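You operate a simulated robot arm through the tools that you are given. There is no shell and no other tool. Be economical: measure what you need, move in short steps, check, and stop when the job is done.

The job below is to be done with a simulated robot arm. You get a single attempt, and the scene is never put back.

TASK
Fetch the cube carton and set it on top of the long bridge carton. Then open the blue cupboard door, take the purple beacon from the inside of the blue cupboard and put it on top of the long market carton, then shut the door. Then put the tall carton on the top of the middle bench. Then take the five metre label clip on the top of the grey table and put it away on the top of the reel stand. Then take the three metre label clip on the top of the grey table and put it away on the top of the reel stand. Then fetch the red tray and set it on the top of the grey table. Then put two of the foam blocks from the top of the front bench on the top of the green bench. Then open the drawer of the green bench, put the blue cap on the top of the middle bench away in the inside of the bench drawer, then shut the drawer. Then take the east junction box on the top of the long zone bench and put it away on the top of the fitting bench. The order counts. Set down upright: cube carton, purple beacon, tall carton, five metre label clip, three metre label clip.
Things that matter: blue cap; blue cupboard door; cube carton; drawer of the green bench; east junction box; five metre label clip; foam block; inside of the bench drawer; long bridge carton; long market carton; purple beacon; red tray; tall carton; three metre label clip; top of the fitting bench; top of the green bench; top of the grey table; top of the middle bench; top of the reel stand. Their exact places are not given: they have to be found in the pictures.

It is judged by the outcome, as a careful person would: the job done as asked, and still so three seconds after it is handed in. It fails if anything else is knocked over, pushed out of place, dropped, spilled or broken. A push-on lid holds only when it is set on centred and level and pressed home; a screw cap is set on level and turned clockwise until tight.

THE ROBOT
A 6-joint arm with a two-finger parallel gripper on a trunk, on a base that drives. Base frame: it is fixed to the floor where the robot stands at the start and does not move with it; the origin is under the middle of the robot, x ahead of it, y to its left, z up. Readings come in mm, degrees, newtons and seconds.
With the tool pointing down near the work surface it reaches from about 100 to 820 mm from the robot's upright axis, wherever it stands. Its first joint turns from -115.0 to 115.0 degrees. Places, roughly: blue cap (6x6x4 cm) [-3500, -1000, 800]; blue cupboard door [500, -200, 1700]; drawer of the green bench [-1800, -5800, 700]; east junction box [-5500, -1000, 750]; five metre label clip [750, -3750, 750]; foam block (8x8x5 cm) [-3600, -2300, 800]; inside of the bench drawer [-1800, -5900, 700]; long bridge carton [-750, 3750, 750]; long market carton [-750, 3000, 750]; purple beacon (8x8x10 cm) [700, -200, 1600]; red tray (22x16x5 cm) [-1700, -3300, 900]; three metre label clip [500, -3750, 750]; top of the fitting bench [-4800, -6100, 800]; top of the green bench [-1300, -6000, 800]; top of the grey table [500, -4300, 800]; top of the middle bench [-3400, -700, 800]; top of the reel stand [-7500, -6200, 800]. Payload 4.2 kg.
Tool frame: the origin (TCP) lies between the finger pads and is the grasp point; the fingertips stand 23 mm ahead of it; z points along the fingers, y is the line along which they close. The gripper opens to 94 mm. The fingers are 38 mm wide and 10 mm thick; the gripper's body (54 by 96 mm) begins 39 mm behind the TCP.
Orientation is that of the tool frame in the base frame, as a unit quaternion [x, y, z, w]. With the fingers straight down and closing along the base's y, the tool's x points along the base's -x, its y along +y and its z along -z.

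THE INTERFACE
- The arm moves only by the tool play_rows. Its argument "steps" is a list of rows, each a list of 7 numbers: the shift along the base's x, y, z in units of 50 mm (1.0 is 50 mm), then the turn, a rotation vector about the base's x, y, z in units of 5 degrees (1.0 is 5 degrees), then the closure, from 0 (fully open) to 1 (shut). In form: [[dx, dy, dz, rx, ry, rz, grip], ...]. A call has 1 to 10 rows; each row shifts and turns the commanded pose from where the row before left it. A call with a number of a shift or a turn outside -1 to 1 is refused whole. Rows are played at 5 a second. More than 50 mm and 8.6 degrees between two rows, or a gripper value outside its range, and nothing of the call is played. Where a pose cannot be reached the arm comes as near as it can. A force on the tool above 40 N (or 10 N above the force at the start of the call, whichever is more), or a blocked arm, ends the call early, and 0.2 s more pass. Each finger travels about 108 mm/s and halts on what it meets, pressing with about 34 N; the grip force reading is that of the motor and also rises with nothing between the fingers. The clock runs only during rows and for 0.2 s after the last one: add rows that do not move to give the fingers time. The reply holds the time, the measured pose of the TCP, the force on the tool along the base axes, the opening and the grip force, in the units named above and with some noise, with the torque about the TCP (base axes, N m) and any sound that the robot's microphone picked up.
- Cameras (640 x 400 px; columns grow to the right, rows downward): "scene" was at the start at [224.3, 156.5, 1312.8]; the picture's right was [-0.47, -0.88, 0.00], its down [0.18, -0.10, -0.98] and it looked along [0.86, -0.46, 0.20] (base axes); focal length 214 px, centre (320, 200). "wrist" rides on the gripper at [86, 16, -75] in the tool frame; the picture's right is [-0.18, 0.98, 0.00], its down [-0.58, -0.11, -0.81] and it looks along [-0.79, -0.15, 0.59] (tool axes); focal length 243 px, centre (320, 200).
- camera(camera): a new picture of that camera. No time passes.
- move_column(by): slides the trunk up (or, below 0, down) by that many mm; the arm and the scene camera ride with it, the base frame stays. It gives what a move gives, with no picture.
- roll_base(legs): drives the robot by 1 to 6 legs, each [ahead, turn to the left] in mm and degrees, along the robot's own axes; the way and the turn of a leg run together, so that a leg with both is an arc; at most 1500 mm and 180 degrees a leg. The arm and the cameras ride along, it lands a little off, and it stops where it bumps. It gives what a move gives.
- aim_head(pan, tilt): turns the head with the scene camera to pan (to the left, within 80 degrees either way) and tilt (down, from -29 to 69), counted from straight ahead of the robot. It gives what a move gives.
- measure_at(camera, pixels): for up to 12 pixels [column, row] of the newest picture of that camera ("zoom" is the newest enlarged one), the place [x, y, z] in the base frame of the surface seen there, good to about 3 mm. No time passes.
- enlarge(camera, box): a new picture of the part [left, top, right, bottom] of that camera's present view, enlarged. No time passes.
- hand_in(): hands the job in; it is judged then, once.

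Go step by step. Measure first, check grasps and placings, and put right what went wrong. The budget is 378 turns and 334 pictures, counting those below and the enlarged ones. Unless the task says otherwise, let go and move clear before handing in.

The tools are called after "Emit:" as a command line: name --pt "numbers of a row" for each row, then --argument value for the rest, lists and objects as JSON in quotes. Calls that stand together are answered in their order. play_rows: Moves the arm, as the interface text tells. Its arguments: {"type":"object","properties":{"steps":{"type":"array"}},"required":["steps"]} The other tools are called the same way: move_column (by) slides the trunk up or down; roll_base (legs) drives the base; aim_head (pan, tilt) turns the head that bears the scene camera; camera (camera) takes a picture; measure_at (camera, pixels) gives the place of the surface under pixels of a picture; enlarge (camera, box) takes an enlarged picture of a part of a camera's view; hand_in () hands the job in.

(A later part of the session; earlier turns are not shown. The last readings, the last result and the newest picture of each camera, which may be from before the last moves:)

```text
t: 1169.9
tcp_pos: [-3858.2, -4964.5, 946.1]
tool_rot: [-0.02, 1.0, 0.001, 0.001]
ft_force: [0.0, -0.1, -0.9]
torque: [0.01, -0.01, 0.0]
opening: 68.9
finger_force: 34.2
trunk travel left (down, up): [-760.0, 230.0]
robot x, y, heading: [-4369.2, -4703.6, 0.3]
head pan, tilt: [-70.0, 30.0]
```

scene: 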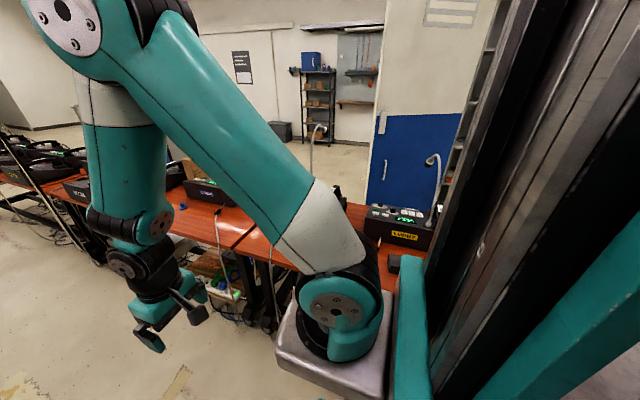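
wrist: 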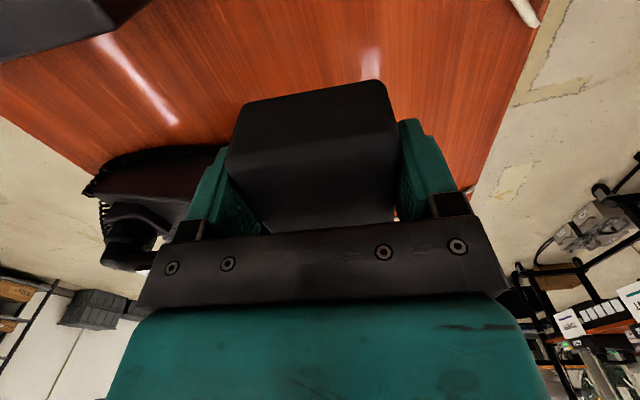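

Emit:
play_rows --pt "0.2 0.9 0.2 0 0 0 1" --pt "0.2 0.9 0.2 0 0 0 1" --pt "0.2 0.9 0.2 0 0 0 1" --pt "0.2 0.9 0.2 0 0 0 1" --pt "0 0.4 0.2 0 0 -0.4 1" --pt "0 0 0 0 0 0 1"

Emit:
roll_base --legs '[[1500, 0], [1450, 0], [0, -90], [580, 0]]'

Emit:
aim_head --pan 10 --tilt 30

Emit:
camera --camera "scene"

```text
t: 1171.3
tcp_pos: [-3818.8, -4765.6, 995.0]
tool_rot: [-0.002, 1.0, 0.001, 0.001]
ft_force: [0.4, -0.4, -1.3]
torque: [0.0, -0.01, -0.03]
opening: 69.0
finger_force: 33.4
trunk travel left (down, up): [-760.0, 230.0]
robot x, y, heading: [-4367.5, -4701.3, 0.6]
head pan, tilt: [-70.0, 30.0]
```

```text
t: 1192.1
tcp_pos: [-1466.3, -5809.6, 994.2]
tool_rot: [0.695, 0.719, 0.0, 0.002]
ft_force: [0.1, -0.3, -0.3]
torque: [0.0, -0.01, 0.0]
opening: 68.7
finger_force: 34.4
trunk travel left (down, up): [-760.0, 230.0]
robot x, y, heading: [-1413.6, -5254.6, -88.2]
head pan, tilt: [-70.0, 30.0]
```

```text
t: 1193.6
tcp_pos: [-1467.4, -5809.9, 994.1]
tool_rot: [0.695, 0.719, 0.0, 0.002]
ft_force: [0.8, 0.0, 0.3]
torque: [-0.03, 0.02, 0.03]
opening: 69.0
finger_force: 34.7
trunk travel left (down, up): [-760.0, 230.0]
robot x, y, heading: [-1417.2, -5257.9, -88.2]
head pan, tilt: [10.0, 30.0]
```

```text
109 pictures are left
```

scene: 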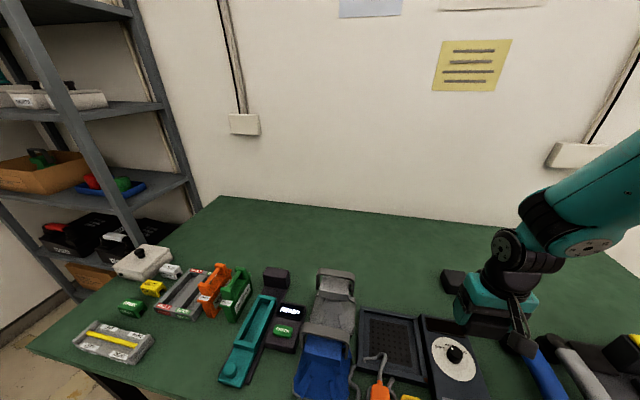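

Emit:
play_rows --pt "0.18 -0.94 0 0 0 0 1" --pt "0.18 -0.94 0 0 0 0 1" --pt "0.18 -0.94 0 0 0 0 1" --pt "0.18 -0.94 0 0 0 0 1" --pt "0.18 -0.94 0 0 0 0 1" --pt "0 0 0 0 0 0 1"

Emit:
move_column --by -140

Emit:
camera --camera "scene"

```text
t: 1195.0
tcp_pos: [-1422.1, -6043.0, 994.8]
tool_rot: [0.695, 0.719, 0.0, 0.001]
ft_force: [0.8, 0.7, -0.3]
torque: [0.04, 0.06, 0.02]
opening: 68.9
finger_force: 34.8
trunk travel left (down, up): [-760.0, 230.0]
robot x, y, heading: [-1421.3, -5254.4, -88.0]
head pan, tilt: [10.0, 30.0]
```

```text
t: 1196.7
tcp_pos: [-1422.7, -6044.6, 855.8]
tool_rot: [0.695, 0.719, 0.0, 0.001]
ft_force: [-0.2, -0.1, -0.4]
torque: [0.02, -0.06, -0.02]
opening: 69.1
finger_force: 33.9
trunk travel left (down, up): [-620.0, 370.0]
robot x, y, heading: [-1420.6, -5255.6, -88.0]
head pan, tilt: [10.0, 30.0]
```

```text
108 pictures are left
```

scene: 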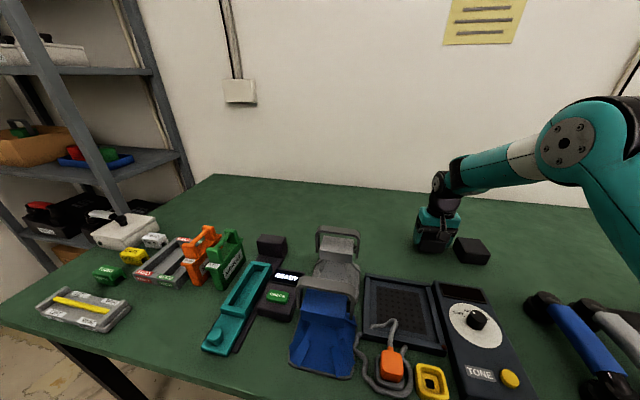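

Good clearance. Lower to contact and release.

Emit:
play_rows --pt "0 0 -0.25 0 0 0 1" --pt "0 0 -0.12 0 0 0 1" --pt "0 0 -0.06 0 0 0 1" --pt "0 0 -0.04 0 0 0 1" --pt "0 0 0 0 0 0 1"

Emit:
play_rows --pt "0 0 0.02 0 0 0 1" --pt "0 0 0 0 0 0 0.5" --pt "0 0 0 0 0 0 0" --pt "0 0 0 0 0 0 0" --pt "0 0 0 0 0 0 0"

Emit:
move_column --by 170

Emit:
camera --camera "wrist"

```text
t: 1197.9
tcp_pos: [-1421.1, -6044.6, 834.4]
tool_rot: [0.695, 0.719, -0.002, 0.003]
ft_force: [0.3, 5.6, 31.8]
torque: [0.42, 0.26, 0.0]
opening: 69.1
finger_force: 34.3
trunk travel left (down, up): [-620.0, 370.0]
robot x, y, heading: [-1420.9, -5262.8, -87.9]
head pan, tilt: [10.0, 30.0]
```

```text
t: 1199.1
tcp_pos: [-1422.9, -6044.5, 832.5]
tool_rot: [0.695, 0.719, 0.0, 0.001]
ft_force: [1.1, 0.0, 0.1]
torque: [0.05, -0.01, 0.01]
opening: 93.9
finger_force: 0.2
trunk travel left (down, up): [-620.0, 370.0]
robot x, y, heading: [-1419.1, -5255.8, -87.9]
head pan, tilt: [10.0, 30.0]
```

```text
t: 1201.0
tcp_pos: [-1422.7, -6043.4, 1002.8]
tool_rot: [0.696, 0.718, 0.0, 0.001]
ft_force: [0.1, -0.1, -0.4]
torque: [0.01, -0.02, 0.04]
opening: 93.9
finger_force: 0.2
trunk travel left (down, up): [-790.0, 200.0]
robot x, y, heading: [-1417.3, -5260.2, -88.2]
head pan, tilt: [10.0, 30.0]
```

```text
107 pictures are left
```

wrist: 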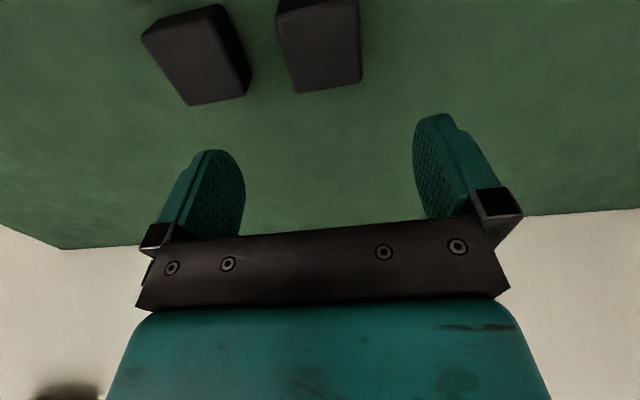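

Both foam blocks are placed. Next the drawer: retract, back off and view it.

Emit:
play_rows --pt "0 0.9 0 0 0 0 0" --pt "0 0.9 0 0 0 0 0" --pt "0 0.9 0 0 0 0 0" --pt "0 0.9 0 0 0 0 0" --pt "0 0.6 0 0 0 0 0" --pt "0 0 0 0 0 0 0"

Emit:
roll_base --legs '[[-500, 0], [0, 30]]'

Emit:
move_column --by -330

Emit:
aim_head --pan -50 --tilt 15

Emit:
camera --camera "scene"

```text
t: 1202.4
tcp_pos: [-1422.6, -5833.9, 1002.1]
tool_rot: [0.695, 0.719, 0.0, 0.001]
ft_force: [-0.2, 0.4, 0.3]
torque: [0.01, 0.02, 0.02]
opening: 94.1
finger_force: 0.0
trunk travel left (down, up): [-790.0, 200.0]
robot x, y, heading: [-1419.2, -5255.2, -88.2]
head pan, tilt: [10.0, 30.0]
```

```text
t: 1206.8
tcp_pos: [-1151.5, -5254.0, 1002.1]
tool_rot: [0.486, 0.874, 0.0, 0.001]
ft_force: [0.6, -0.2, 0.1]
torque: [-0.02, 0.0, 0.0]
opening: 94.0
finger_force: 0.1
trunk travel left (down, up): [-790.0, 200.0]
robot x, y, heading: [-1433.0, -4754.0, -57.9]
head pan, tilt: [10.0, 30.0]
```

```text
t: 1210.1
tcp_pos: [-1151.1, -5252.7, 672.5]
tool_rot: [0.485, 0.874, 0.0, 0.001]
ft_force: [1.0, 0.2, -1.4]
torque: [-0.01, -0.04, 0.0]
opening: 94.0
finger_force: 0.1
trunk travel left (down, up): [-460.0, 530.0]
robot x, y, heading: [-1438.1, -4752.1, -57.7]
head pan, tilt: [10.0, 30.0]
```

```text
t: 1211.4
tcp_pos: [-1152.0, -5252.8, 672.0]
tool_rot: [0.485, 0.875, 0.0, 0.001]
ft_force: [0.3, -0.4, 0.3]
torque: [-0.02, -0.02, -0.02]
opening: 94.2
finger_force: 0.0
trunk travel left (down, up): [-460.0, 530.0]
robot x, y, heading: [-1438.2, -4753.4, -58.3]
head pan, tilt: [-50.0, 15.0]
```

```text
106 pictures are left
```

scene: 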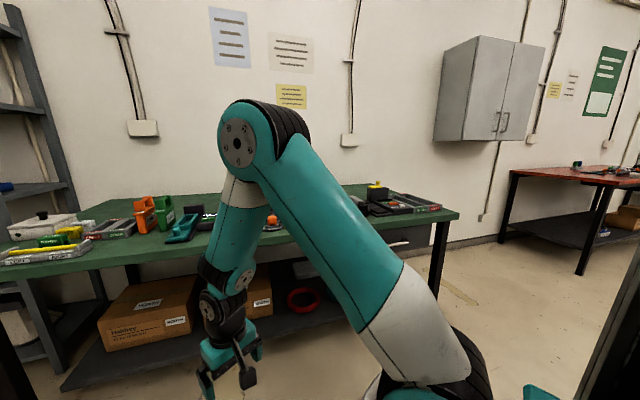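

Emit:
roll_base --legs '[[0, -95]]'

Emit:
aim_head --pan 45 --tilt 15

Emit:
camera --camera "scene"

Emit:
enlarge --camera "scene" --box '[260, 150, 460, 290]'

```text
t: 1215.8
tcp_pos: [-1963.1, -4987.4, 671.9]
tool_rot: [0.974, 0.228, -0.001, 0.001]
ft_force: [-0.3, -0.9, -0.2]
torque: [0.0, 0.01, -0.04]
opening: 94.2
finger_force: 0.1
trunk travel left (down, up): [-460.0, 530.0]
robot x, y, heading: [-1435.7, -4753.0, -153.7]
head pan, tilt: [-50.0, 15.0]
```

```text
t: 1217.5
tcp_pos: [-1964.4, -4986.6, 672.7]
tool_rot: [0.974, 0.228, -0.001, 0.002]
ft_force: [-0.2, -0.3, -0.2]
torque: [0.02, 0.0, 0.0]
opening: 93.9
finger_force: 0.0
trunk travel left (down, up): [-460.0, 530.0]
robot x, y, heading: [-1436.9, -4753.9, -153.5]
head pan, tilt: [45.0, 15.0]
```

```text
105 pictures are left
```

scene: 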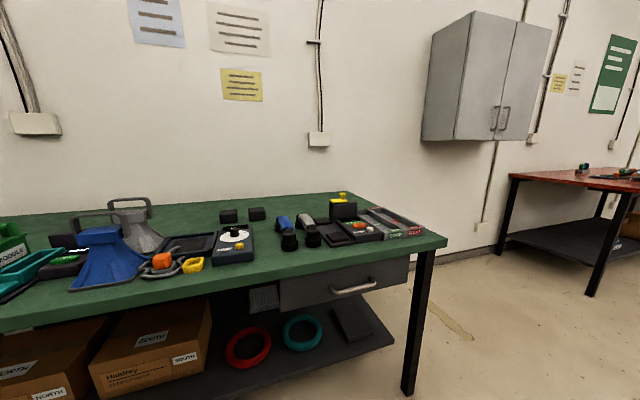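

```text
2.86 times, centred on (360, 220) of scene
```

zoom: 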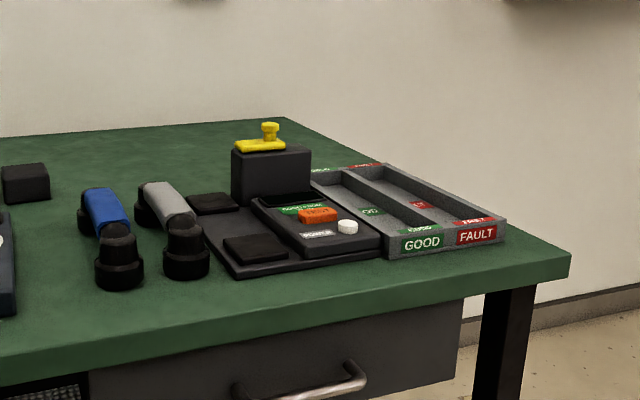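

Drawer with a bar handle at (353,287). I'll measure it.

Emit:
measure_at --camera "scene" --pixels '[[353, 289], [335, 291], [373, 285], [283, 290], [405, 265], [290, 305], [400, 280], [340, 275], [332, 289], [376, 282], [430, 240], [340, 262]]'

Emit:
enlarge --camera "scene" --box '[270, 240, 430, 330]'

```text
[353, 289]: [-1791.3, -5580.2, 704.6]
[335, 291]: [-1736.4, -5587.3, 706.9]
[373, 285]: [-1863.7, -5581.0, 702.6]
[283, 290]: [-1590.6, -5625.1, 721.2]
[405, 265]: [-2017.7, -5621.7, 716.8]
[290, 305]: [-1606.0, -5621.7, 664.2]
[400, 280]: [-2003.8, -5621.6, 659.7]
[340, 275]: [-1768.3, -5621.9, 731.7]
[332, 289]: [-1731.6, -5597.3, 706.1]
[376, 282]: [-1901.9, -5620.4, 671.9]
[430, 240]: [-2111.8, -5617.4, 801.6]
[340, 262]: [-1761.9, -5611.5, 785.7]
```

```text
4.00 times, centred on (350, 285) of scene
```

zoom: 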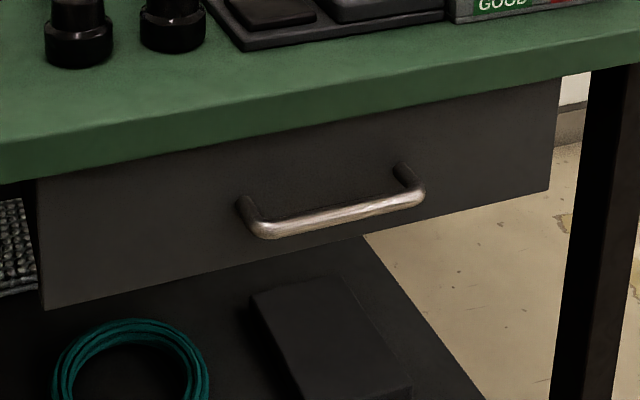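

Handle bar: x -1732..-1870, y ≈ -5586, z 705. I'll put the base at about (-1750,-4750) facing the bench and turn the tool horizontal with the fingers closing vertically.

Emit:
roll_base --legs '[[0, -26.5], [320, 0], [0, 90]]'

Emit:
play_rows --pt "0 0 0 -1 0 0 0" --pt "0 0 0 -1 0 0 0" --pt "0 0 0 -1 0 0 0" --pt "0 0 0 -1 0 0 0" --pt "0 0 0 -1 0 0 0" --pt "0 0 0 -1 0 0 0" --pt "0 0 0 -1 0 0 0" --pt "0 0 0 -1 0 0 0" --pt "0 0 0 -1 0 0 0" --pt "0 0 0 0 0 0 0"

Emit:
play_rows --pt "0 0 0 -1 0 0 0" --pt "0 0 0 -1 0 0 0" --pt "0 0 0 -1 0 0 0" --pt "0 0 0 -1 0 0 0" --pt "0 0 0 -1 0 0 0" --pt "0 0 0 -1 0 0 0" --pt "0 0 0 -1 0 0 0" --pt "0 0 0 -1 0 0 0" --pt "0 0 0 -1 0 0 0" --pt "0 0 0 0 0 0 0"

```text
t: 1224.8
tcp_pos: [-1776.8, -5327.9, 673.7]
tool_rot: [0.706, 0.709, -0.001, 0.001]
ft_force: [-0.2, 0.7, -0.3]
torque: [0.0, -0.04, 0.02]
opening: 94.0
finger_force: 0.0
trunk travel left (down, up): [-460.0, 530.0]
robot x, y, heading: [-1754.6, -4754.4, -89.5]
head pan, tilt: [45.0, 15.0]
```

```text
t: 1227.0
tcp_pos: [-1769.5, -5347.7, 667.3]
tool_rot: [0.651, 0.655, -0.271, 0.271]
ft_force: [-0.5, 0.3, 1.1]
torque: [-0.01, -0.04, 0.01]
opening: 93.8
finger_force: 0.0
out of reach, approached as far as the arm can: row 8, 9
trunk travel left (down, up): [-460.0, 530.0]
robot x, y, heading: [-1756.6, -4752.5, -89.6]
head pan, tilt: [45.0, 15.0]
```

```text
t: 1229.2
tcp_pos: [-1733.5, -5380.0, 727.4]
tool_rot: [0.584, 0.583, -0.402, 0.396]
ft_force: [-0.7, 0.5, -0.1]
torque: [0.01, 0.01, 0.01]
opening: 94.2
finger_force: 0.1
out of reach, approached as far as the arm can: row 1, 2, 3, 4, 5, 6, 7, 8, 9
trunk travel left (down, up): [-460.0, 530.0]
robot x, y, heading: [-1757.6, -4752.8, -89.4]
head pan, tilt: [45.0, 15.0]
```

Emit:
play_rows --pt "-0.3 -0.8 0 0 0 0 0" --pt "-0.3 -0.8 0 0 0 0 0" --pt "-0.3 -0.4 -0.2 0 0 0 0" --pt "0 0 -0.2 -1 0 0 0" --pt "0 0 0 -1 0 0 0" --pt "0 0 0 -1 0 0 0" --pt "0 0 0 -1 0 0 0" --pt "0 0 0 0 0 0 0"

Emit:
play_rows --pt "0 0 0 0 -1 0 0" --pt "0 0 0 0 -1 0 0" --pt "0 0 0 0 -1 0 0" --pt "0 0 0 0 -1 0 0" --pt "0 0 0 0 -1 0 0" --pt "0 0 0 0 -1 0 0" --pt "0 0 0 0 -1 0 0" --pt "0 0 0 0 -1 0 0" --pt "0 0 0 0 -1 0 0" --pt "0 0 0 0 0 0 0"

```text
t: 1231.0
tcp_pos: [-1769.2, -5535.0, 725.9]
tool_rot: [0.505, 0.505, -0.497, 0.492]
ft_force: [-0.1, 0.6, 0.5]
torque: [-0.04, -0.03, 0.02]
opening: 94.2
finger_force: 0.0
out of reach, approached as far as the arm can: row 6, 7
trunk travel left (down, up): [-460.0, 530.0]
robot x, y, heading: [-1759.3, -4751.0, -89.6]
head pan, tilt: [45.0, 15.0]
```

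```text
t: 1233.2
tcp_pos: [-1769.4, -5536.1, 725.8]
tool_rot: [0.658, 0.278, -0.265, 0.647]
ft_force: [-0.5, -0.6, 0.2]
torque: [-0.06, -0.01, 0.0]
opening: 93.8
finger_force: 0.0
trunk travel left (down, up): [-460.0, 530.0]
robot x, y, heading: [-1755.2, -4749.4, -89.6]
head pan, tilt: [45.0, 15.0]
```

Rolled 45 degrees as intended; 45 more.

Emit:
play_rows --pt "0 0.1 0 0 -1 0 0" --pt "0 0.1 0 0 -1 0 0" --pt "0 0 0 0 -1 0 0" --pt "0 0 0 0 -1 0 0" --pt "0 0 0 0 -1 0 0" --pt "0 0 0 0 -1 0 0" --pt "0 0 0 0 -1 0 0" --pt "0 0 0 0 -1 0 0" --pt "0 0 0 0 -1 0 0" --pt "0 0 0 0 0 0 0"

Emit:
camera --camera "wrist"

Emit:
aim_head --pan 10 --tilt 35

Emit:
camera --camera "scene"

```text
t: 1235.4
tcp_pos: [-1766.5, -5538.5, 730.2]
tool_rot: [0.71, 0.011, 0.003, 0.704]
ft_force: [-0.2, 0.1, 0.6]
torque: [0.0, 0.02, -0.01]
opening: 94.1
finger_force: 0.1
out of reach, approached as far as the arm can: row 1, 2, 8
trunk travel left (down, up): [-460.0, 530.0]
robot x, y, heading: [-1757.5, -4753.7, -89.4]
head pan, tilt: [45.0, 15.0]
```

```text
102 pictures are left
```

wrist: 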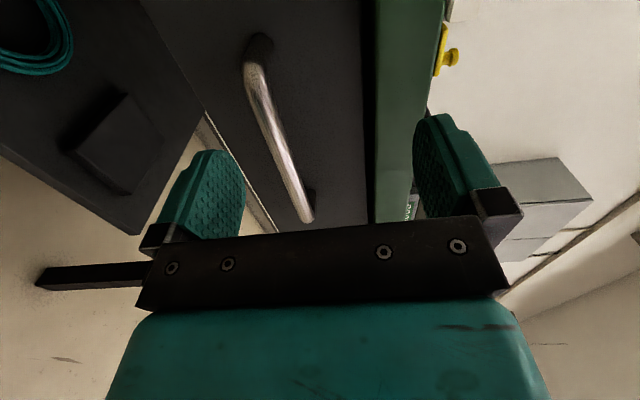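

```text
t: 1236.4
tcp_pos: [-1767.2, -5538.9, 731.1]
tool_rot: [0.709, 0.011, 0.001, 0.705]
ft_force: [-0.5, -0.1, 0.1]
torque: [0.0, 0.01, 0.01]
opening: 94.0
finger_force: 0.1
trunk travel left (down, up): [-460.0, 530.0]
robot x, y, heading: [-1758.2, -4750.5, -89.7]
head pan, tilt: [10.0, 35.0]
```

```text
101 pictures are left
```

scene: 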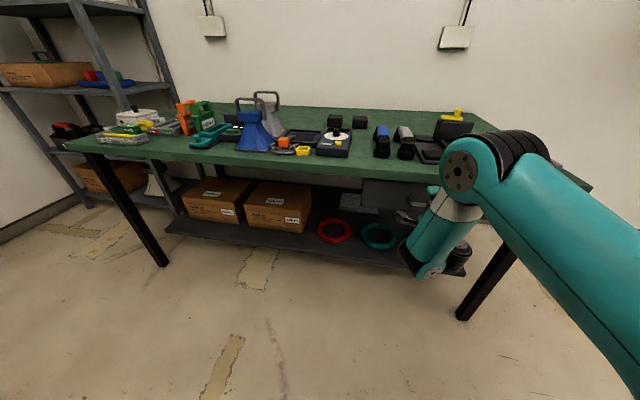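

Emit:
move_column --by -25

Emit:
play_rows --pt "-0.5 -0.2 0 0 0 0 0" --pt "0 -0.4 0 0 0 0 0" --pt "0 -0.3 0 0 0 0 0" --pt "0 0 0 0 0 0 0"

Emit:
camera --camera "wrist"

```text
t: 1237.2
tcp_pos: [-1767.7, -5538.0, 704.7]
tool_rot: [0.709, 0.012, 0.002, 0.705]
ft_force: [0.2, 0.0, -0.1]
torque: [-0.04, 0.02, 0.01]
opening: 94.2
finger_force: 0.0
trunk travel left (down, up): [-435.0, 555.0]
robot x, y, heading: [-1756.1, -4750.0, -89.5]
head pan, tilt: [10.0, 35.0]
```

```text
t: 1238.2
tcp_pos: [-1792.4, -5584.5, 704.6]
tool_rot: [0.709, 0.012, 0.001, 0.705]
ft_force: [-0.4, 1.1, -0.6]
torque: [-0.02, -0.02, 0.01]
opening: 94.2
finger_force: 0.2
trunk travel left (down, up): [-435.0, 555.0]
robot x, y, heading: [-1757.9, -4751.0, -89.7]
head pan, tilt: [10.0, 35.0]
```

```text
100 pictures are left
```

wrist: 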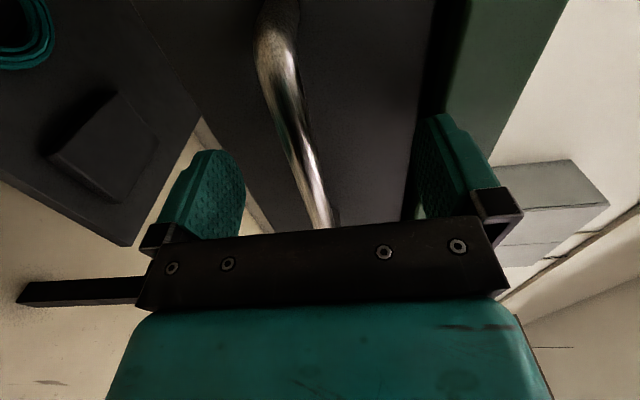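

Bar is between the fingers. Close and pull by backing the base slowly.

Emit:
play_rows --pt "0 0 0 0 0 0 0.4" --pt "0 0 0 0 0 0 0.8" --pt "0 0 0 0 0 0 1" --pt "0 0 0 0 0 0 1" --pt "0 0 0 0 0 0 1"

Emit:
roll_base --legs '[[-120, 0]]'

Emit:
camera --camera "scene"

```text
t: 1239.3
tcp_pos: [-1792.4, -5582.5, 701.0]
tool_rot: [0.713, 0.011, 0.003, 0.701]
ft_force: [3.2, 1.6, -39.8]
torque: [0.33, -1.83, -0.76]
opening: 13.8
finger_force: 45.2
trunk travel left (down, up): [-435.0, 555.0]
robot x, y, heading: [-1758.5, -4748.8, -89.4]
head pan, tilt: [10.0, 35.0]
```

```text
t: 1240.6
tcp_pos: [-1791.9, -5463.7, 701.2]
tool_rot: [0.712, 0.011, 0.005, 0.702]
ft_force: [19.2, -0.2, -43.4]
torque: [0.27, -1.73, -0.54]
opening: 14.1
finger_force: 45.2
trunk travel left (down, up): [-435.0, 555.0]
robot x, y, heading: [-1755.4, -4629.7, -89.5]
head pan, tilt: [10.0, 35.0]
```

```text
99 pictures are left
```

scene: 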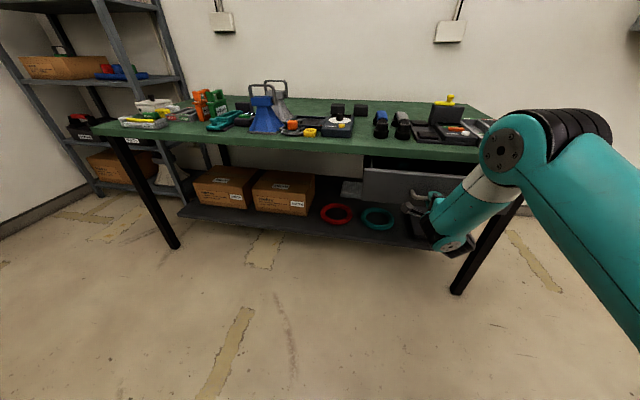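

The drawer slides out. I'll ease the vertical load and pull further.

Emit:
play_rows --pt "0 0 -0.1 0 0 0 1" --pt "0 0 0 0 0 0 1"

Emit:
roll_base --legs '[[-130, 0]]'

Emit:
camera --camera "scene"

```text
t: 1241.2
tcp_pos: [-1790.9, -5463.1, 700.3]
tool_rot: [0.71, 0.01, 0.006, 0.705]
ft_force: [0.5, -1.0, 19.0]
torque: [0.04, -1.86, -0.99]
opening: 13.8
finger_force: 44.9
trunk travel left (down, up): [-435.0, 555.0]
robot x, y, heading: [-1758.2, -4633.5, -89.5]
head pan, tilt: [10.0, 35.0]
```

```text
t: 1242.5
tcp_pos: [-1791.8, -5328.7, 699.9]
tool_rot: [0.709, 0.012, 0.006, 0.705]
ft_force: [10.5, 0.2, 32.4]
torque: [-0.12, -1.66, -0.51]
opening: 13.8
finger_force: 45.4
trunk travel left (down, up): [-435.0, 555.0]
robot x, y, heading: [-1757.1, -4498.8, -89.3]
head pan, tilt: [10.0, 35.0]
```

```text
98 pictures are left
```

scene: 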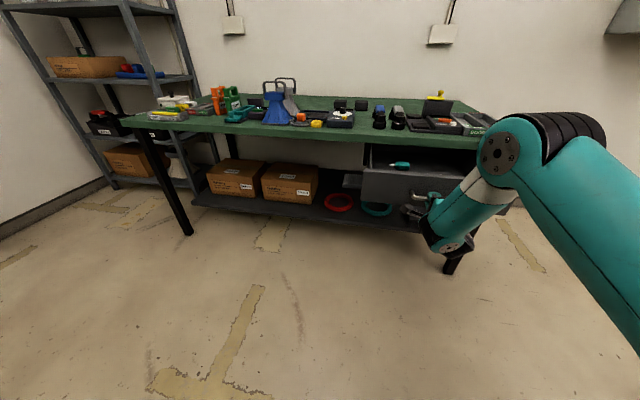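

Open 250 mm; enough. Release the handle, back away and un-roll the tool.

Emit:
play_rows --pt "0 0 0 0 0 0 0.5" --pt "0 0 0 0 0 0 0" --pt "0 0 0 0 0 0 0" --pt "0 0 0 0 0 0 0" --pt "0 0 0 0 0 0 0"

Emit:
roll_base --legs '[[-200, 0]]'

Emit:
play_rows --pt "0 0 0 0 1 0 0" --pt "0 0 0 0 1 0 0" --pt "0 0 0 0 1 0 0" --pt "0 0 0 0 1 0 0" --pt "0 0 0 0 1 0 0" --pt "0 0 0 0 1 0 0" --pt "0 0 0 0 1 0 0" --pt "0 0 0 0 1 0 0" --pt "0 0 0 0 1 0 0" --pt "0 0 0 0 0 0 0"

Emit:
play_rows --pt "0 0 0 0 1 0 0" --pt "0 0 0 0 1 0 0" --pt "0 0 0 0 1 0 0" --pt "0 0 0 0 1 0 0" --pt "0 0 0 0 1 0 0" --pt "0 0 0 0 1 0 0" --pt "0 0 0 0 1 0 0" --pt "0 0 0 0 1 0 0" --pt "0 0 0 0 1 0 0" --pt "0 0 0 0 0 0 0"

Emit:
play_rows --pt "0 0 0 1 0 0 0" --pt "0 0 0 1 0 0 0" --pt "0 0 0 1 0 0 0" --pt "0 0 0 1 0 0 0" --pt "0 0 0 1 0 0 0" --pt "0 0.3 0 1 0 0 0" --pt "0 0.3 0 1 0 0 0" --pt "0 0.3 0 1 0 0 0" --pt "0 0.3 0 1 0 0 0" --pt "0 0 0 0 0 0 0"

Emit:
play_rows --pt "0 0.3 0 1 0 0 0" --pt "0 0.3 0 1 0 0 0" --pt "0 0.3 0 1 0 0 0" --pt "0 0.3 0 1 0 0 0" --pt "0 0.3 0 1 0 0 0" --pt "0 0.3 0 1 0 0 0" --pt "0 0.3 0 1 0 0 0" --pt "0 0 0 1 0 0 0" --pt "0 0 0 1 0 0 0" --pt "0 0 0 0 0 0 0"

Emit:
aim_head --pan -5 --tilt 35

Emit:
camera --camera "scene"

```text
t: 1243.7
tcp_pos: [-1791.6, -5329.6, 698.1]
tool_rot: [0.71, 0.011, 0.006, 0.704]
ft_force: [-0.4, 0.9, -0.1]
torque: [-0.01, -0.02, 0.03]
opening: 94.3
finger_force: 0.0
trunk travel left (down, up): [-435.0, 555.0]
robot x, y, heading: [-1758.4, -4496.8, -89.7]
head pan, tilt: [10.0, 35.0]
```

```text
t: 1245.3
tcp_pos: [-1794.8, -5129.4, 698.9]
tool_rot: [0.709, 0.011, 0.006, 0.705]
ft_force: [0.0, 0.7, -1.4]
torque: [0.03, 0.01, -0.02]
opening: 93.9
finger_force: 0.1
trunk travel left (down, up): [-435.0, 555.0]
robot x, y, heading: [-1760.8, -4291.7, -89.5]
head pan, tilt: [10.0, 35.0]
```

```text
t: 1247.5
tcp_pos: [-1795.0, -5128.9, 698.5]
tool_rot: [0.657, 0.28, -0.266, 0.647]
ft_force: [0.0, -0.9, 0.6]
torque: [0.01, -0.01, -0.03]
opening: 94.1
finger_force: 0.1
trunk travel left (down, up): [-435.0, 555.0]
robot x, y, heading: [-1761.5, -4298.6, -90.1]
head pan, tilt: [10.0, 35.0]
```

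```text
t: 1249.7
tcp_pos: [-1793.8, -5128.7, 699.5]
tool_rot: [0.506, 0.507, -0.498, 0.49]
ft_force: [-0.4, -0.2, 1.1]
torque: [0.0, 0.03, 0.04]
opening: 94.1
finger_force: 0.1
trunk travel left (down, up): [-435.0, 555.0]
robot x, y, heading: [-1759.0, -4298.4, -89.6]
head pan, tilt: [10.0, 35.0]
```

```text
t: 1251.9
tcp_pos: [-1794.8, -5068.7, 698.5]
tool_rot: [0.655, 0.658, -0.265, 0.259]
ft_force: [-0.7, -0.2, -0.1]
torque: [0.02, 0.02, -0.02]
opening: 93.9
finger_force: 0.1
trunk travel left (down, up): [-435.0, 555.0]
robot x, y, heading: [-1760.6, -4297.4, -89.6]
head pan, tilt: [10.0, 35.0]
```

```text
t: 1254.1
tcp_pos: [-1794.9, -4964.4, 699.3]
tool_rot: [0.704, 0.71, 0.006, -0.011]
ft_force: [0.5, 0.5, 0.7]
torque: [0.02, 0.03, 0.01]
opening: 93.8
finger_force: 0.0
trunk travel left (down, up): [-435.0, 555.0]
robot x, y, heading: [-1755.9, -4298.3, -89.4]
head pan, tilt: [10.0, 35.0]
```

```text
t: 1254.8
tcp_pos: [-1795.1, -4963.8, 699.6]
tool_rot: [0.705, 0.709, 0.005, -0.011]
ft_force: [-0.4, 0.0, -0.7]
torque: [0.01, -0.01, 0.01]
opening: 94.2
finger_force: 0.1
trunk travel left (down, up): [-435.0, 555.0]
robot x, y, heading: [-1758.1, -4298.6, -89.8]
head pan, tilt: [-5.0, 35.0]
```

```text
97 pictures are left
```

scene: 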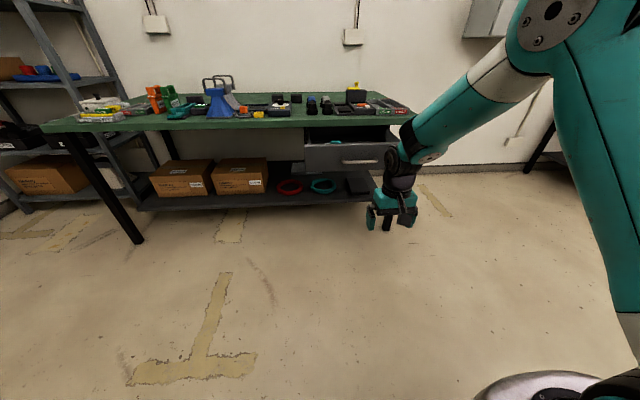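

Tool is down and the drawer stands open. Now to the blue cap via the west aisle.

Emit:
move_column --by 230

Emit:
roll_base --legs '[[0, -60], [900, 0], [0, -30], [1500, 0], [330, 0], [0, -85]]'

```text
t: 1257.3
tcp_pos: [-1795.4, -4963.6, 929.1]
tool_rot: [0.705, 0.709, 0.007, -0.011]
ft_force: [0.3, 0.3, 0.1]
torque: [0.0, -0.01, 0.0]
opening: 93.9
finger_force: 0.1
trunk travel left (down, up): [-665.0, 325.0]
robot x, y, heading: [-1762.7, -4294.8, -90.0]
head pan, tilt: [-5.0, 35.0]
```

```text
t: 1278.6
tcp_pos: [-4394.6, -4080.8, 928.8]
tool_rot: [0.739, -0.674, 0.012, 0.006]
ft_force: [-0.1, 0.0, -0.4]
torque: [0.01, -0.02, 0.06]
opening: 94.3
finger_force: 0.2
trunk travel left (down, up): [-665.0, 325.0]
robot x, y, heading: [-4372.2, -4747.3, 95.1]
head pan, tilt: [-5.0, 35.0]
```

Emit:
roll_base --legs '[[1000, 0], [0, -23], [1150, 0], [0, 18], [1310, 0]]'

Emit:
aim_head --pan -60 --tilt 35

Emit:
camera --camera "scene"

```text
t: 1297.6
tcp_pos: [-4079.4, -698.0, 928.8]
tool_rot: [0.709, -0.705, 0.012, 0.006]
ft_force: [0.1, -0.1, 0.2]
torque: [0.04, -0.01, -0.03]
opening: 94.0
finger_force: 0.0
trunk travel left (down, up): [-665.0, 325.0]
robot x, y, heading: [-4117.2, -1370.5, 90.0]
head pan, tilt: [-5.0, 35.0]
```

```text
t: 1298.8
tcp_pos: [-4080.0, -698.0, 930.0]
tool_rot: [0.709, -0.706, 0.011, 0.006]
ft_force: [0.1, -0.7, 0.9]
torque: [-0.05, -0.02, 0.0]
opening: 93.9
finger_force: 0.2
trunk travel left (down, up): [-665.0, 325.0]
robot x, y, heading: [-4116.8, -1364.2, 90.3]
head pan, tilt: [-60.0, 35.0]
```

```text
96 pictures are left
```

scene: 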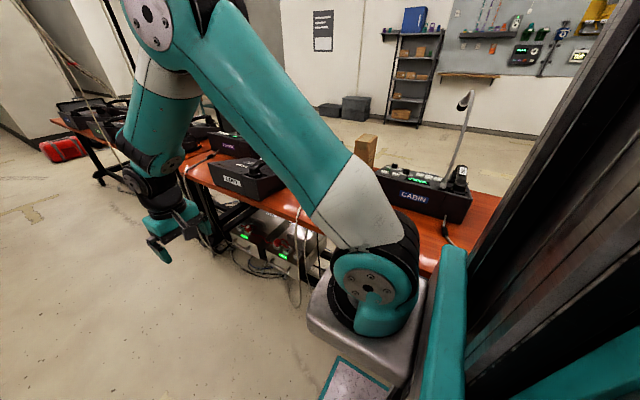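

The tall carton still stands upright. I'll bring the TCP to just south of the cap and look with the wrist camera.

Emit:
play_rows --pt "0.65 -0.65 0 0 0 0 0" --pt "0.65 -0.65 0 0 0 0 0" --pt "0.65 -0.65 0 0 0 0 0" --pt "0.65 -0.65 0 0 0 0 0" --pt "0.65 -0.65 0 0 0 0 0" --pt "0.65 -0.65 0 0 0 0 0" --pt "0.65 -0.65 0 0 0 0 0" --pt "0.65 -0.65 0 0 0 0 0" --pt "0.65 -0.65 0 0 0 0 0" --pt "0.65 -0.65 0 0 0 0 0"

Emit:
play_rows --pt "0.7 -0.55 0 0 0 0 0" --pt "0.7 -0.55 0 0 0 0 0" --pt "0.7 -0.55 0 0 0 0 0" --pt "0.6 -0.5 0 0 0 0 0" --pt "0 0 0 0 0 0 0"

Emit:
camera --camera "wrist"

```text
t: 1301.0
tcp_pos: [-3754.6, -1024.2, 929.2]
tool_rot: [0.709, -0.705, 0.011, 0.005]
ft_force: [0.7, 0.2, -0.1]
torque: [-0.02, 0.0, 0.01]
opening: 93.9
finger_force: 0.1
trunk travel left (down, up): [-665.0, 325.0]
robot x, y, heading: [-4118.0, -1366.0, 90.3]
head pan, tilt: [-60.0, 35.0]
```

```text
t: 1302.2
tcp_pos: [-3619.7, -1130.5, 928.2]
tool_rot: [0.709, -0.705, 0.011, 0.006]
ft_force: [-0.9, -0.1, 0.7]
torque: [-0.01, -0.01, 0.01]
opening: 94.0
finger_force: 0.1
trunk travel left (down, up): [-665.0, 325.0]
robot x, y, heading: [-4115.7, -1365.0, 89.8]
head pan, tilt: [-60.0, 35.0]
```

```text
95 pictures are left
```

wrist: 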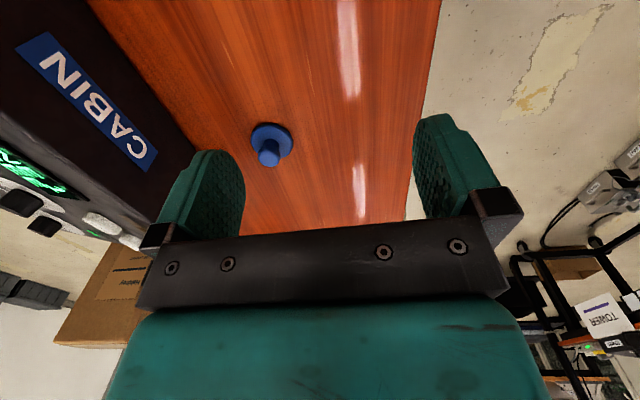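

Emit:
measure_at --camera "wrist" --pixels '[[268, 155], [252, 135], [290, 140], [270, 128], [272, 145], [262, 150], [185, 140], [155, 155], [180, 130]]'

Emit:
enlarge --camera "wrist" --box '[220, 90, 320, 190]'

```text
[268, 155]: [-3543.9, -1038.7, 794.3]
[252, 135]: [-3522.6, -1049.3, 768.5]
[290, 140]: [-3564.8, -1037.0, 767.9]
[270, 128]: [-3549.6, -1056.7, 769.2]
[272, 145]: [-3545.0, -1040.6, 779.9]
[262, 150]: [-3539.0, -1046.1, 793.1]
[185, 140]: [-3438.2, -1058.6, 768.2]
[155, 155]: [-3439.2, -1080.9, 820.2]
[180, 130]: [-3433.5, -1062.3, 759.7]
```

```text
4.00 times, centred on (270, 140) of wrist
```

zoom: 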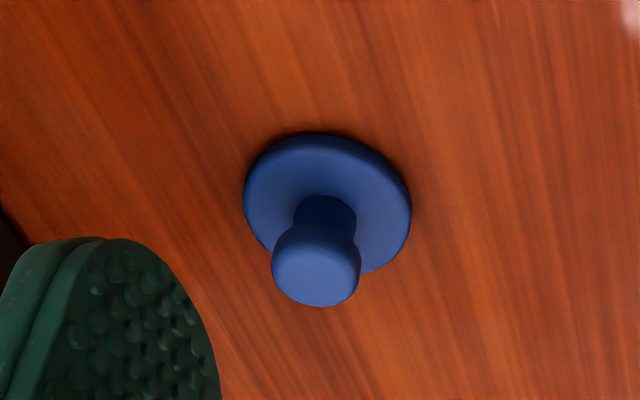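

Cap: 48 mm disc with a knob, centre (-3543,-1040), knob top ~797. I'll grip the knob from above.

Emit:
play_rows --pt "0.51 0.6 0 0 0 0 0" --pt "0.51 0.6 0 0 0 0 0" --pt "0.51 0.6 0 0 0 0 0" --pt "0 0 -0.9 0 0 0 0" --pt "0 0 -0.9 0 0 0 0" --pt "0 0 -0.6 0 0 0 0" --pt "0 0 -0.22 0 0 0 0" --pt "0 0 0 0 0 0 0"

Emit:
camera --camera "wrist"

```text
t: 1304.0
tcp_pos: [-3543.8, -1043.5, 798.9]
tool_rot: [0.709, -0.705, 0.011, 0.007]
ft_force: [1.0, -0.1, 0.5]
torque: [-0.02, 0.0, -0.02]
opening: 94.0
finger_force: 0.1
trunk travel left (down, up): [-665.0, 325.0]
robot x, y, heading: [-4118.5, -1367.1, 90.3]
head pan, tilt: [-60.0, 35.0]
```

```text
93 pictures are left
```

wrist: 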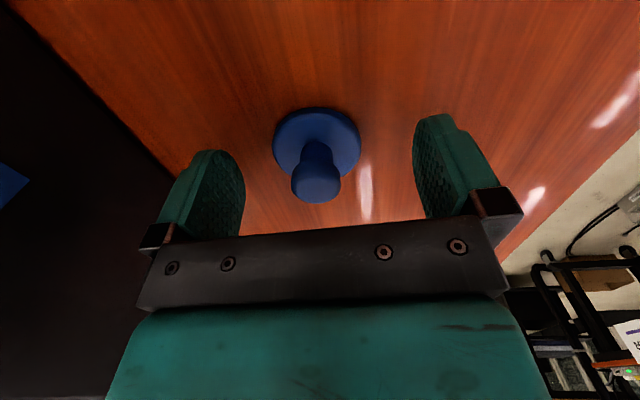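

Emit:
play_rows --pt "0 0.04 -0.04 0 0 0 0.4" --pt "0 0 0 0 0 0 0.7" --pt "0 0 0 0 0 0 0.9" --pt "0 0 0 0 0 0 1" --pt "0 0 0 0 0 0 1"

Emit:
move_column --by 150

Emit:
camera --camera "wrist"

```text
t: 1305.2
tcp_pos: [-3543.8, -1040.1, 796.9]
tool_rot: [0.708, -0.706, 0.011, 0.006]
ft_force: [-0.1, 0.1, 2.1]
torque: [0.04, 0.06, -0.02]
opening: 24.4
finger_force: 33.7
trunk travel left (down, up): [-665.0, 325.0]
robot x, y, heading: [-4114.1, -1363.2, 90.0]
head pan, tilt: [-60.0, 35.0]
```

```text
t: 1307.0
tcp_pos: [-3543.9, -1040.3, 946.1]
tool_rot: [0.709, -0.706, 0.012, 0.005]
ft_force: [-0.2, 0.1, -0.5]
torque: [-0.01, 0.05, 0.01]
opening: 24.5
finger_force: 34.2
trunk travel left (down, up): [-815.0, 175.0]
robot x, y, heading: [-4119.3, -1367.0, 90.2]
head pan, tilt: [-60.0, 35.0]
```

```text
92 pictures are left
```

wrist: 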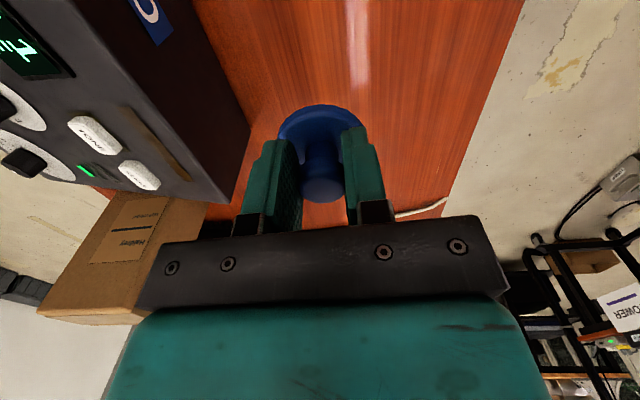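

Cap held. Swing clear and drive back.

Emit:
play_rows --pt "-0.9 0.2 0 0 0 0 1" --pt "-0.9 0.2 0 0 0 0 1" --pt "-0.9 0.2 0 0 0 0 1" --pt "-0.9 0.3 0 0 0 0 1" --pt "-0.9 0.3 0 0 0 0 1" --pt "-0.8 0.5 0 0 0 0 1" --pt "-0.8 0.5 0 0 0 0 1" --pt "-0.7 0.6 0 0 0 0 1" --pt "-0.6 0.6 0 0 0 0 1" --pt "0 0 0 0 0 0 1"

Emit:
roll_base --legs '[[-1310, 0], [0, -18], [-1120, 0], [0, -32]]'

```text
t: 1309.2
tcp_pos: [-3915.5, -870.1, 945.6]
tool_rot: [0.709, -0.705, 0.011, 0.006]
ft_force: [1.5, -0.1, -0.5]
torque: [-0.01, 0.0, -0.01]
opening: 24.6
finger_force: 33.8
trunk travel left (down, up): [-815.0, 175.0]
robot x, y, heading: [-4113.9, -1364.4, 90.2]
head pan, tilt: [-60.0, 35.0]
```

```text
t: 1323.5
tcp_pos: [-3921.8, -3563.6, 945.1]
tool_rot: [-0.348, 0.937, -0.007, -0.01]
ft_force: [-0.9, -0.2, -0.4]
torque: [-0.02, 0.02, -0.01]
opening: 24.3
finger_force: 34.0
trunk travel left (down, up): [-815.0, 175.0]
robot x, y, heading: [-4430.3, -3733.8, 40.8]
head pan, tilt: [-60.0, 35.0]
```

Emit:
roll_base --legs '[[-280, 0], [0, -110], [850, 0], [0, 69.5], [1500, 0], [1040, 0]]'

Emit:
roll_base --legs '[[0, -90]]'

Emit:
aim_head --pan 0 --tilt 40

Emit:
camera --camera "scene"

```text
t: 1349.1
tcp_pos: [-1334.0, -4849.0, 945.1]
tool_rot: [-0.011, 1.0, -0.004, -0.013]
ft_force: [-0.1, -0.4, 0.6]
torque: [0.0, 0.02, 0.01]
opening: 24.4
finger_force: 33.6
trunk travel left (down, up): [-815.0, 175.0]
robot x, y, heading: [-1830.8, -4651.0, 0.8]
head pan, tilt: [-60.0, 35.0]
```

```text
t: 1353.3
tcp_pos: [-2032.9, -5151.5, 945.2]
tool_rot: [0.703, 0.711, 0.006, -0.011]
ft_force: [0.0, 0.0, -0.5]
torque: [0.0, 0.0, -0.02]
opening: 24.1
finger_force: 34.6
trunk travel left (down, up): [-815.0, 175.0]
robot x, y, heading: [-1832.7, -4654.5, -89.3]
head pan, tilt: [-60.0, 35.0]
```

```text
t: 1354.6
tcp_pos: [-2032.8, -5150.9, 945.2]
tool_rot: [0.703, 0.711, 0.006, -0.011]
ft_force: [-0.2, 0.7, 0.2]
torque: [-0.03, -0.02, -0.01]
opening: 24.1
finger_force: 33.9
trunk travel left (down, up): [-815.0, 175.0]
robot x, y, heading: [-1834.6, -4652.9, -89.4]
head pan, tilt: [0.0, 40.0]
```

```text
91 pictures are left
```

scene: 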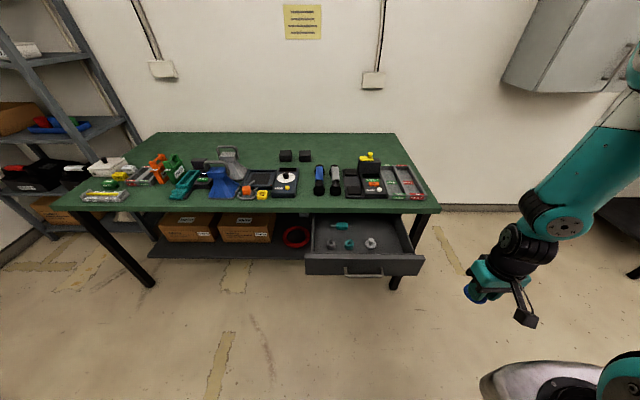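

Drawer open with a few items on the left. I'll measure its interior.

Emit:
enlarge --camera "scene" --box '[290, 200, 440, 290]'

Emit:
measure_at --camera "scene" --pixels '[[390, 240], [370, 243], [331, 243], [350, 240], [340, 224], [415, 255], [312, 255], [360, 256], [400, 225], [395, 248], [360, 262], [375, 230]]'

```text
4.27 times, centred on (365, 245) of scene
```

zoom: 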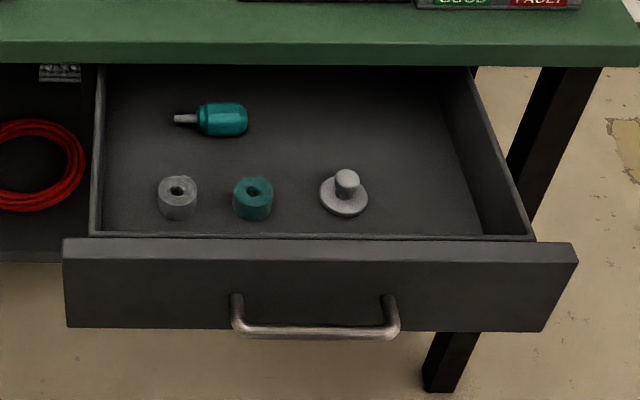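

```text
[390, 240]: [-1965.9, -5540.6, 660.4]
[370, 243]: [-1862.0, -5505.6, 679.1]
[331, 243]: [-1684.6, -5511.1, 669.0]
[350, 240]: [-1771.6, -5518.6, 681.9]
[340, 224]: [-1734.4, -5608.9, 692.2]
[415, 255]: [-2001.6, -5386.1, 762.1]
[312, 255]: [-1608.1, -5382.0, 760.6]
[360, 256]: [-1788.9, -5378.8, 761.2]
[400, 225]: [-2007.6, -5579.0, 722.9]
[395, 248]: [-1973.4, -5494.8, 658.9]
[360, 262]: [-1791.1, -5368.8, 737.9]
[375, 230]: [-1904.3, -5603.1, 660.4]
```

Free spot at the drawer's right rear: (-1935,-5565), floor z 660. I'll position above it and lower.

Emit:
roll_base --legs '[[350, 0]]'

Emit:
play_rows --pt "0.7 -0.3 0 0 0 0 1" --pt "0.7 -0.4 0 0 0 0 1" --pt "0.5 -0.5 0 0 0 0 1" --pt "0 0 0 0 0 0 1"

Emit:
move_column --by -150

Emit:
aim_head --pan -5 --tilt 45

Emit:
camera --camera "scene"

Emit:
camera --camera "wrist"

```text
t: 1356.9
tcp_pos: [-2029.5, -5499.8, 945.3]
tool_rot: [0.703, 0.711, 0.007, -0.012]
ft_force: [0.4, 0.8, -0.8]
torque: [0.02, -0.03, 0.02]
opening: 24.0
finger_force: 34.8
trunk travel left (down, up): [-815.0, 175.0]
robot x, y, heading: [-1827.1, -5005.1, -89.7]
head pan, tilt: [0.0, 40.0]
```

```text
t: 1357.9
tcp_pos: [-1933.9, -5559.9, 947.8]
tool_rot: [0.703, 0.711, 0.005, -0.012]
ft_force: [-0.8, -0.5, -0.3]
torque: [-0.03, 0.01, 0.0]
opening: 24.1
finger_force: 33.9
trunk travel left (down, up): [-815.0, 175.0]
robot x, y, heading: [-1827.4, -5002.6, -89.6]
head pan, tilt: [0.0, 40.0]
```

```text
t: 1359.7
tcp_pos: [-1935.1, -5560.0, 795.5]
tool_rot: [0.703, 0.711, 0.007, -0.012]
ft_force: [0.3, 0.0, -0.3]
torque: [0.01, -0.02, 0.02]
opening: 24.3
finger_force: 33.4
trunk travel left (down, up): [-665.0, 325.0]
robot x, y, heading: [-1831.6, -5006.0, -89.5]
head pan, tilt: [0.0, 40.0]
```

```text
t: 1360.3
tcp_pos: [-1934.5, -5560.8, 796.1]
tool_rot: [0.703, 0.711, 0.006, -0.011]
ft_force: [-0.4, 0.5, -0.7]
torque: [0.01, 0.03, 0.04]
opening: 23.9
finger_force: 34.1
trunk travel left (down, up): [-665.0, 325.0]
robot x, y, heading: [-1829.8, -5004.3, -89.7]
head pan, tilt: [-5.0, 45.0]
```

```text
89 pictures are left
```

scene: 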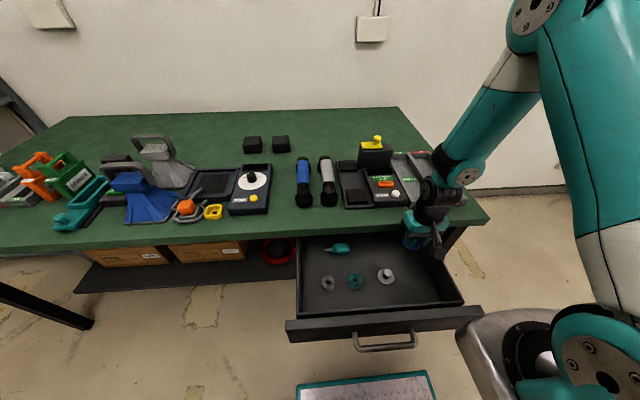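

```text
88 pictures are left
```

wrist: 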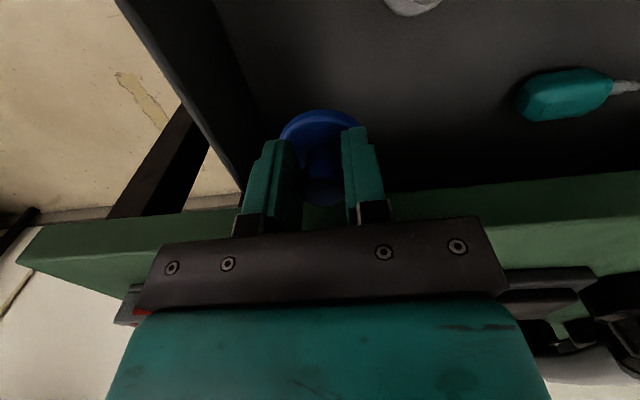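

I'll shift 28 mm away from the bench edge and lower into the drawer.

Emit:
play_rows --pt "-0.1 0.55 0 0 0 0 1" --pt "0 0 0 0 0 0 1"

Emit:
move_column --by -88

Emit:
play_rows --pt "0 0 -0.1 0 0 0 1" --pt "0 0 -0.08 0 0 0 1" --pt "0 0 -0.06 0 0 0 1" --pt "0 0 0 0 0 0 1"

Emit:
camera --camera "wrist"

```text
t: 1360.9
tcp_pos: [-1939.4, -5533.3, 796.3]
tool_rot: [0.703, 0.711, 0.006, -0.011]
ft_force: [0.0, 0.0, 0.6]
torque: [0.01, 0.0, 0.01]
opening: 24.2
finger_force: 34.0
trunk travel left (down, up): [-665.0, 325.0]
robot x, y, heading: [-1829.7, -5005.3, -89.6]
head pan, tilt: [-5.0, 45.0]
```

```text
t: 1362.1
tcp_pos: [-1940.3, -5531.8, 708.4]
tool_rot: [0.703, 0.711, 0.006, -0.011]
ft_force: [1.7, -0.8, -0.3]
torque: [-0.03, 0.0, -0.01]
opening: 24.4
finger_force: 34.0
trunk travel left (down, up): [-577.0, 413.0]
robot x, y, heading: [-1829.4, -5006.3, -89.1]
head pan, tilt: [-5.0, 45.0]
```

```text
t: 1363.1
tcp_pos: [-1938.7, -5532.5, 696.5]
tool_rot: [0.703, 0.711, 0.006, -0.012]
ft_force: [-0.1, -0.7, -0.2]
torque: [0.05, -0.02, -0.01]
opening: 23.8
finger_force: 34.0
trunk travel left (down, up): [-577.0, 413.0]
robot x, y, heading: [-1830.9, -5003.4, -89.5]
head pan, tilt: [-5.0, 45.0]
```

```text
87 pictures are left
```

wrist: 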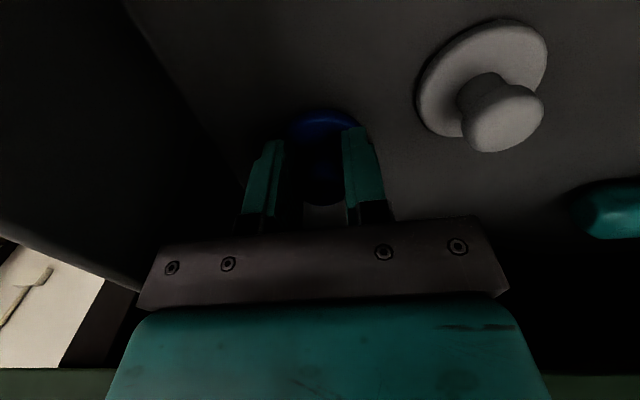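

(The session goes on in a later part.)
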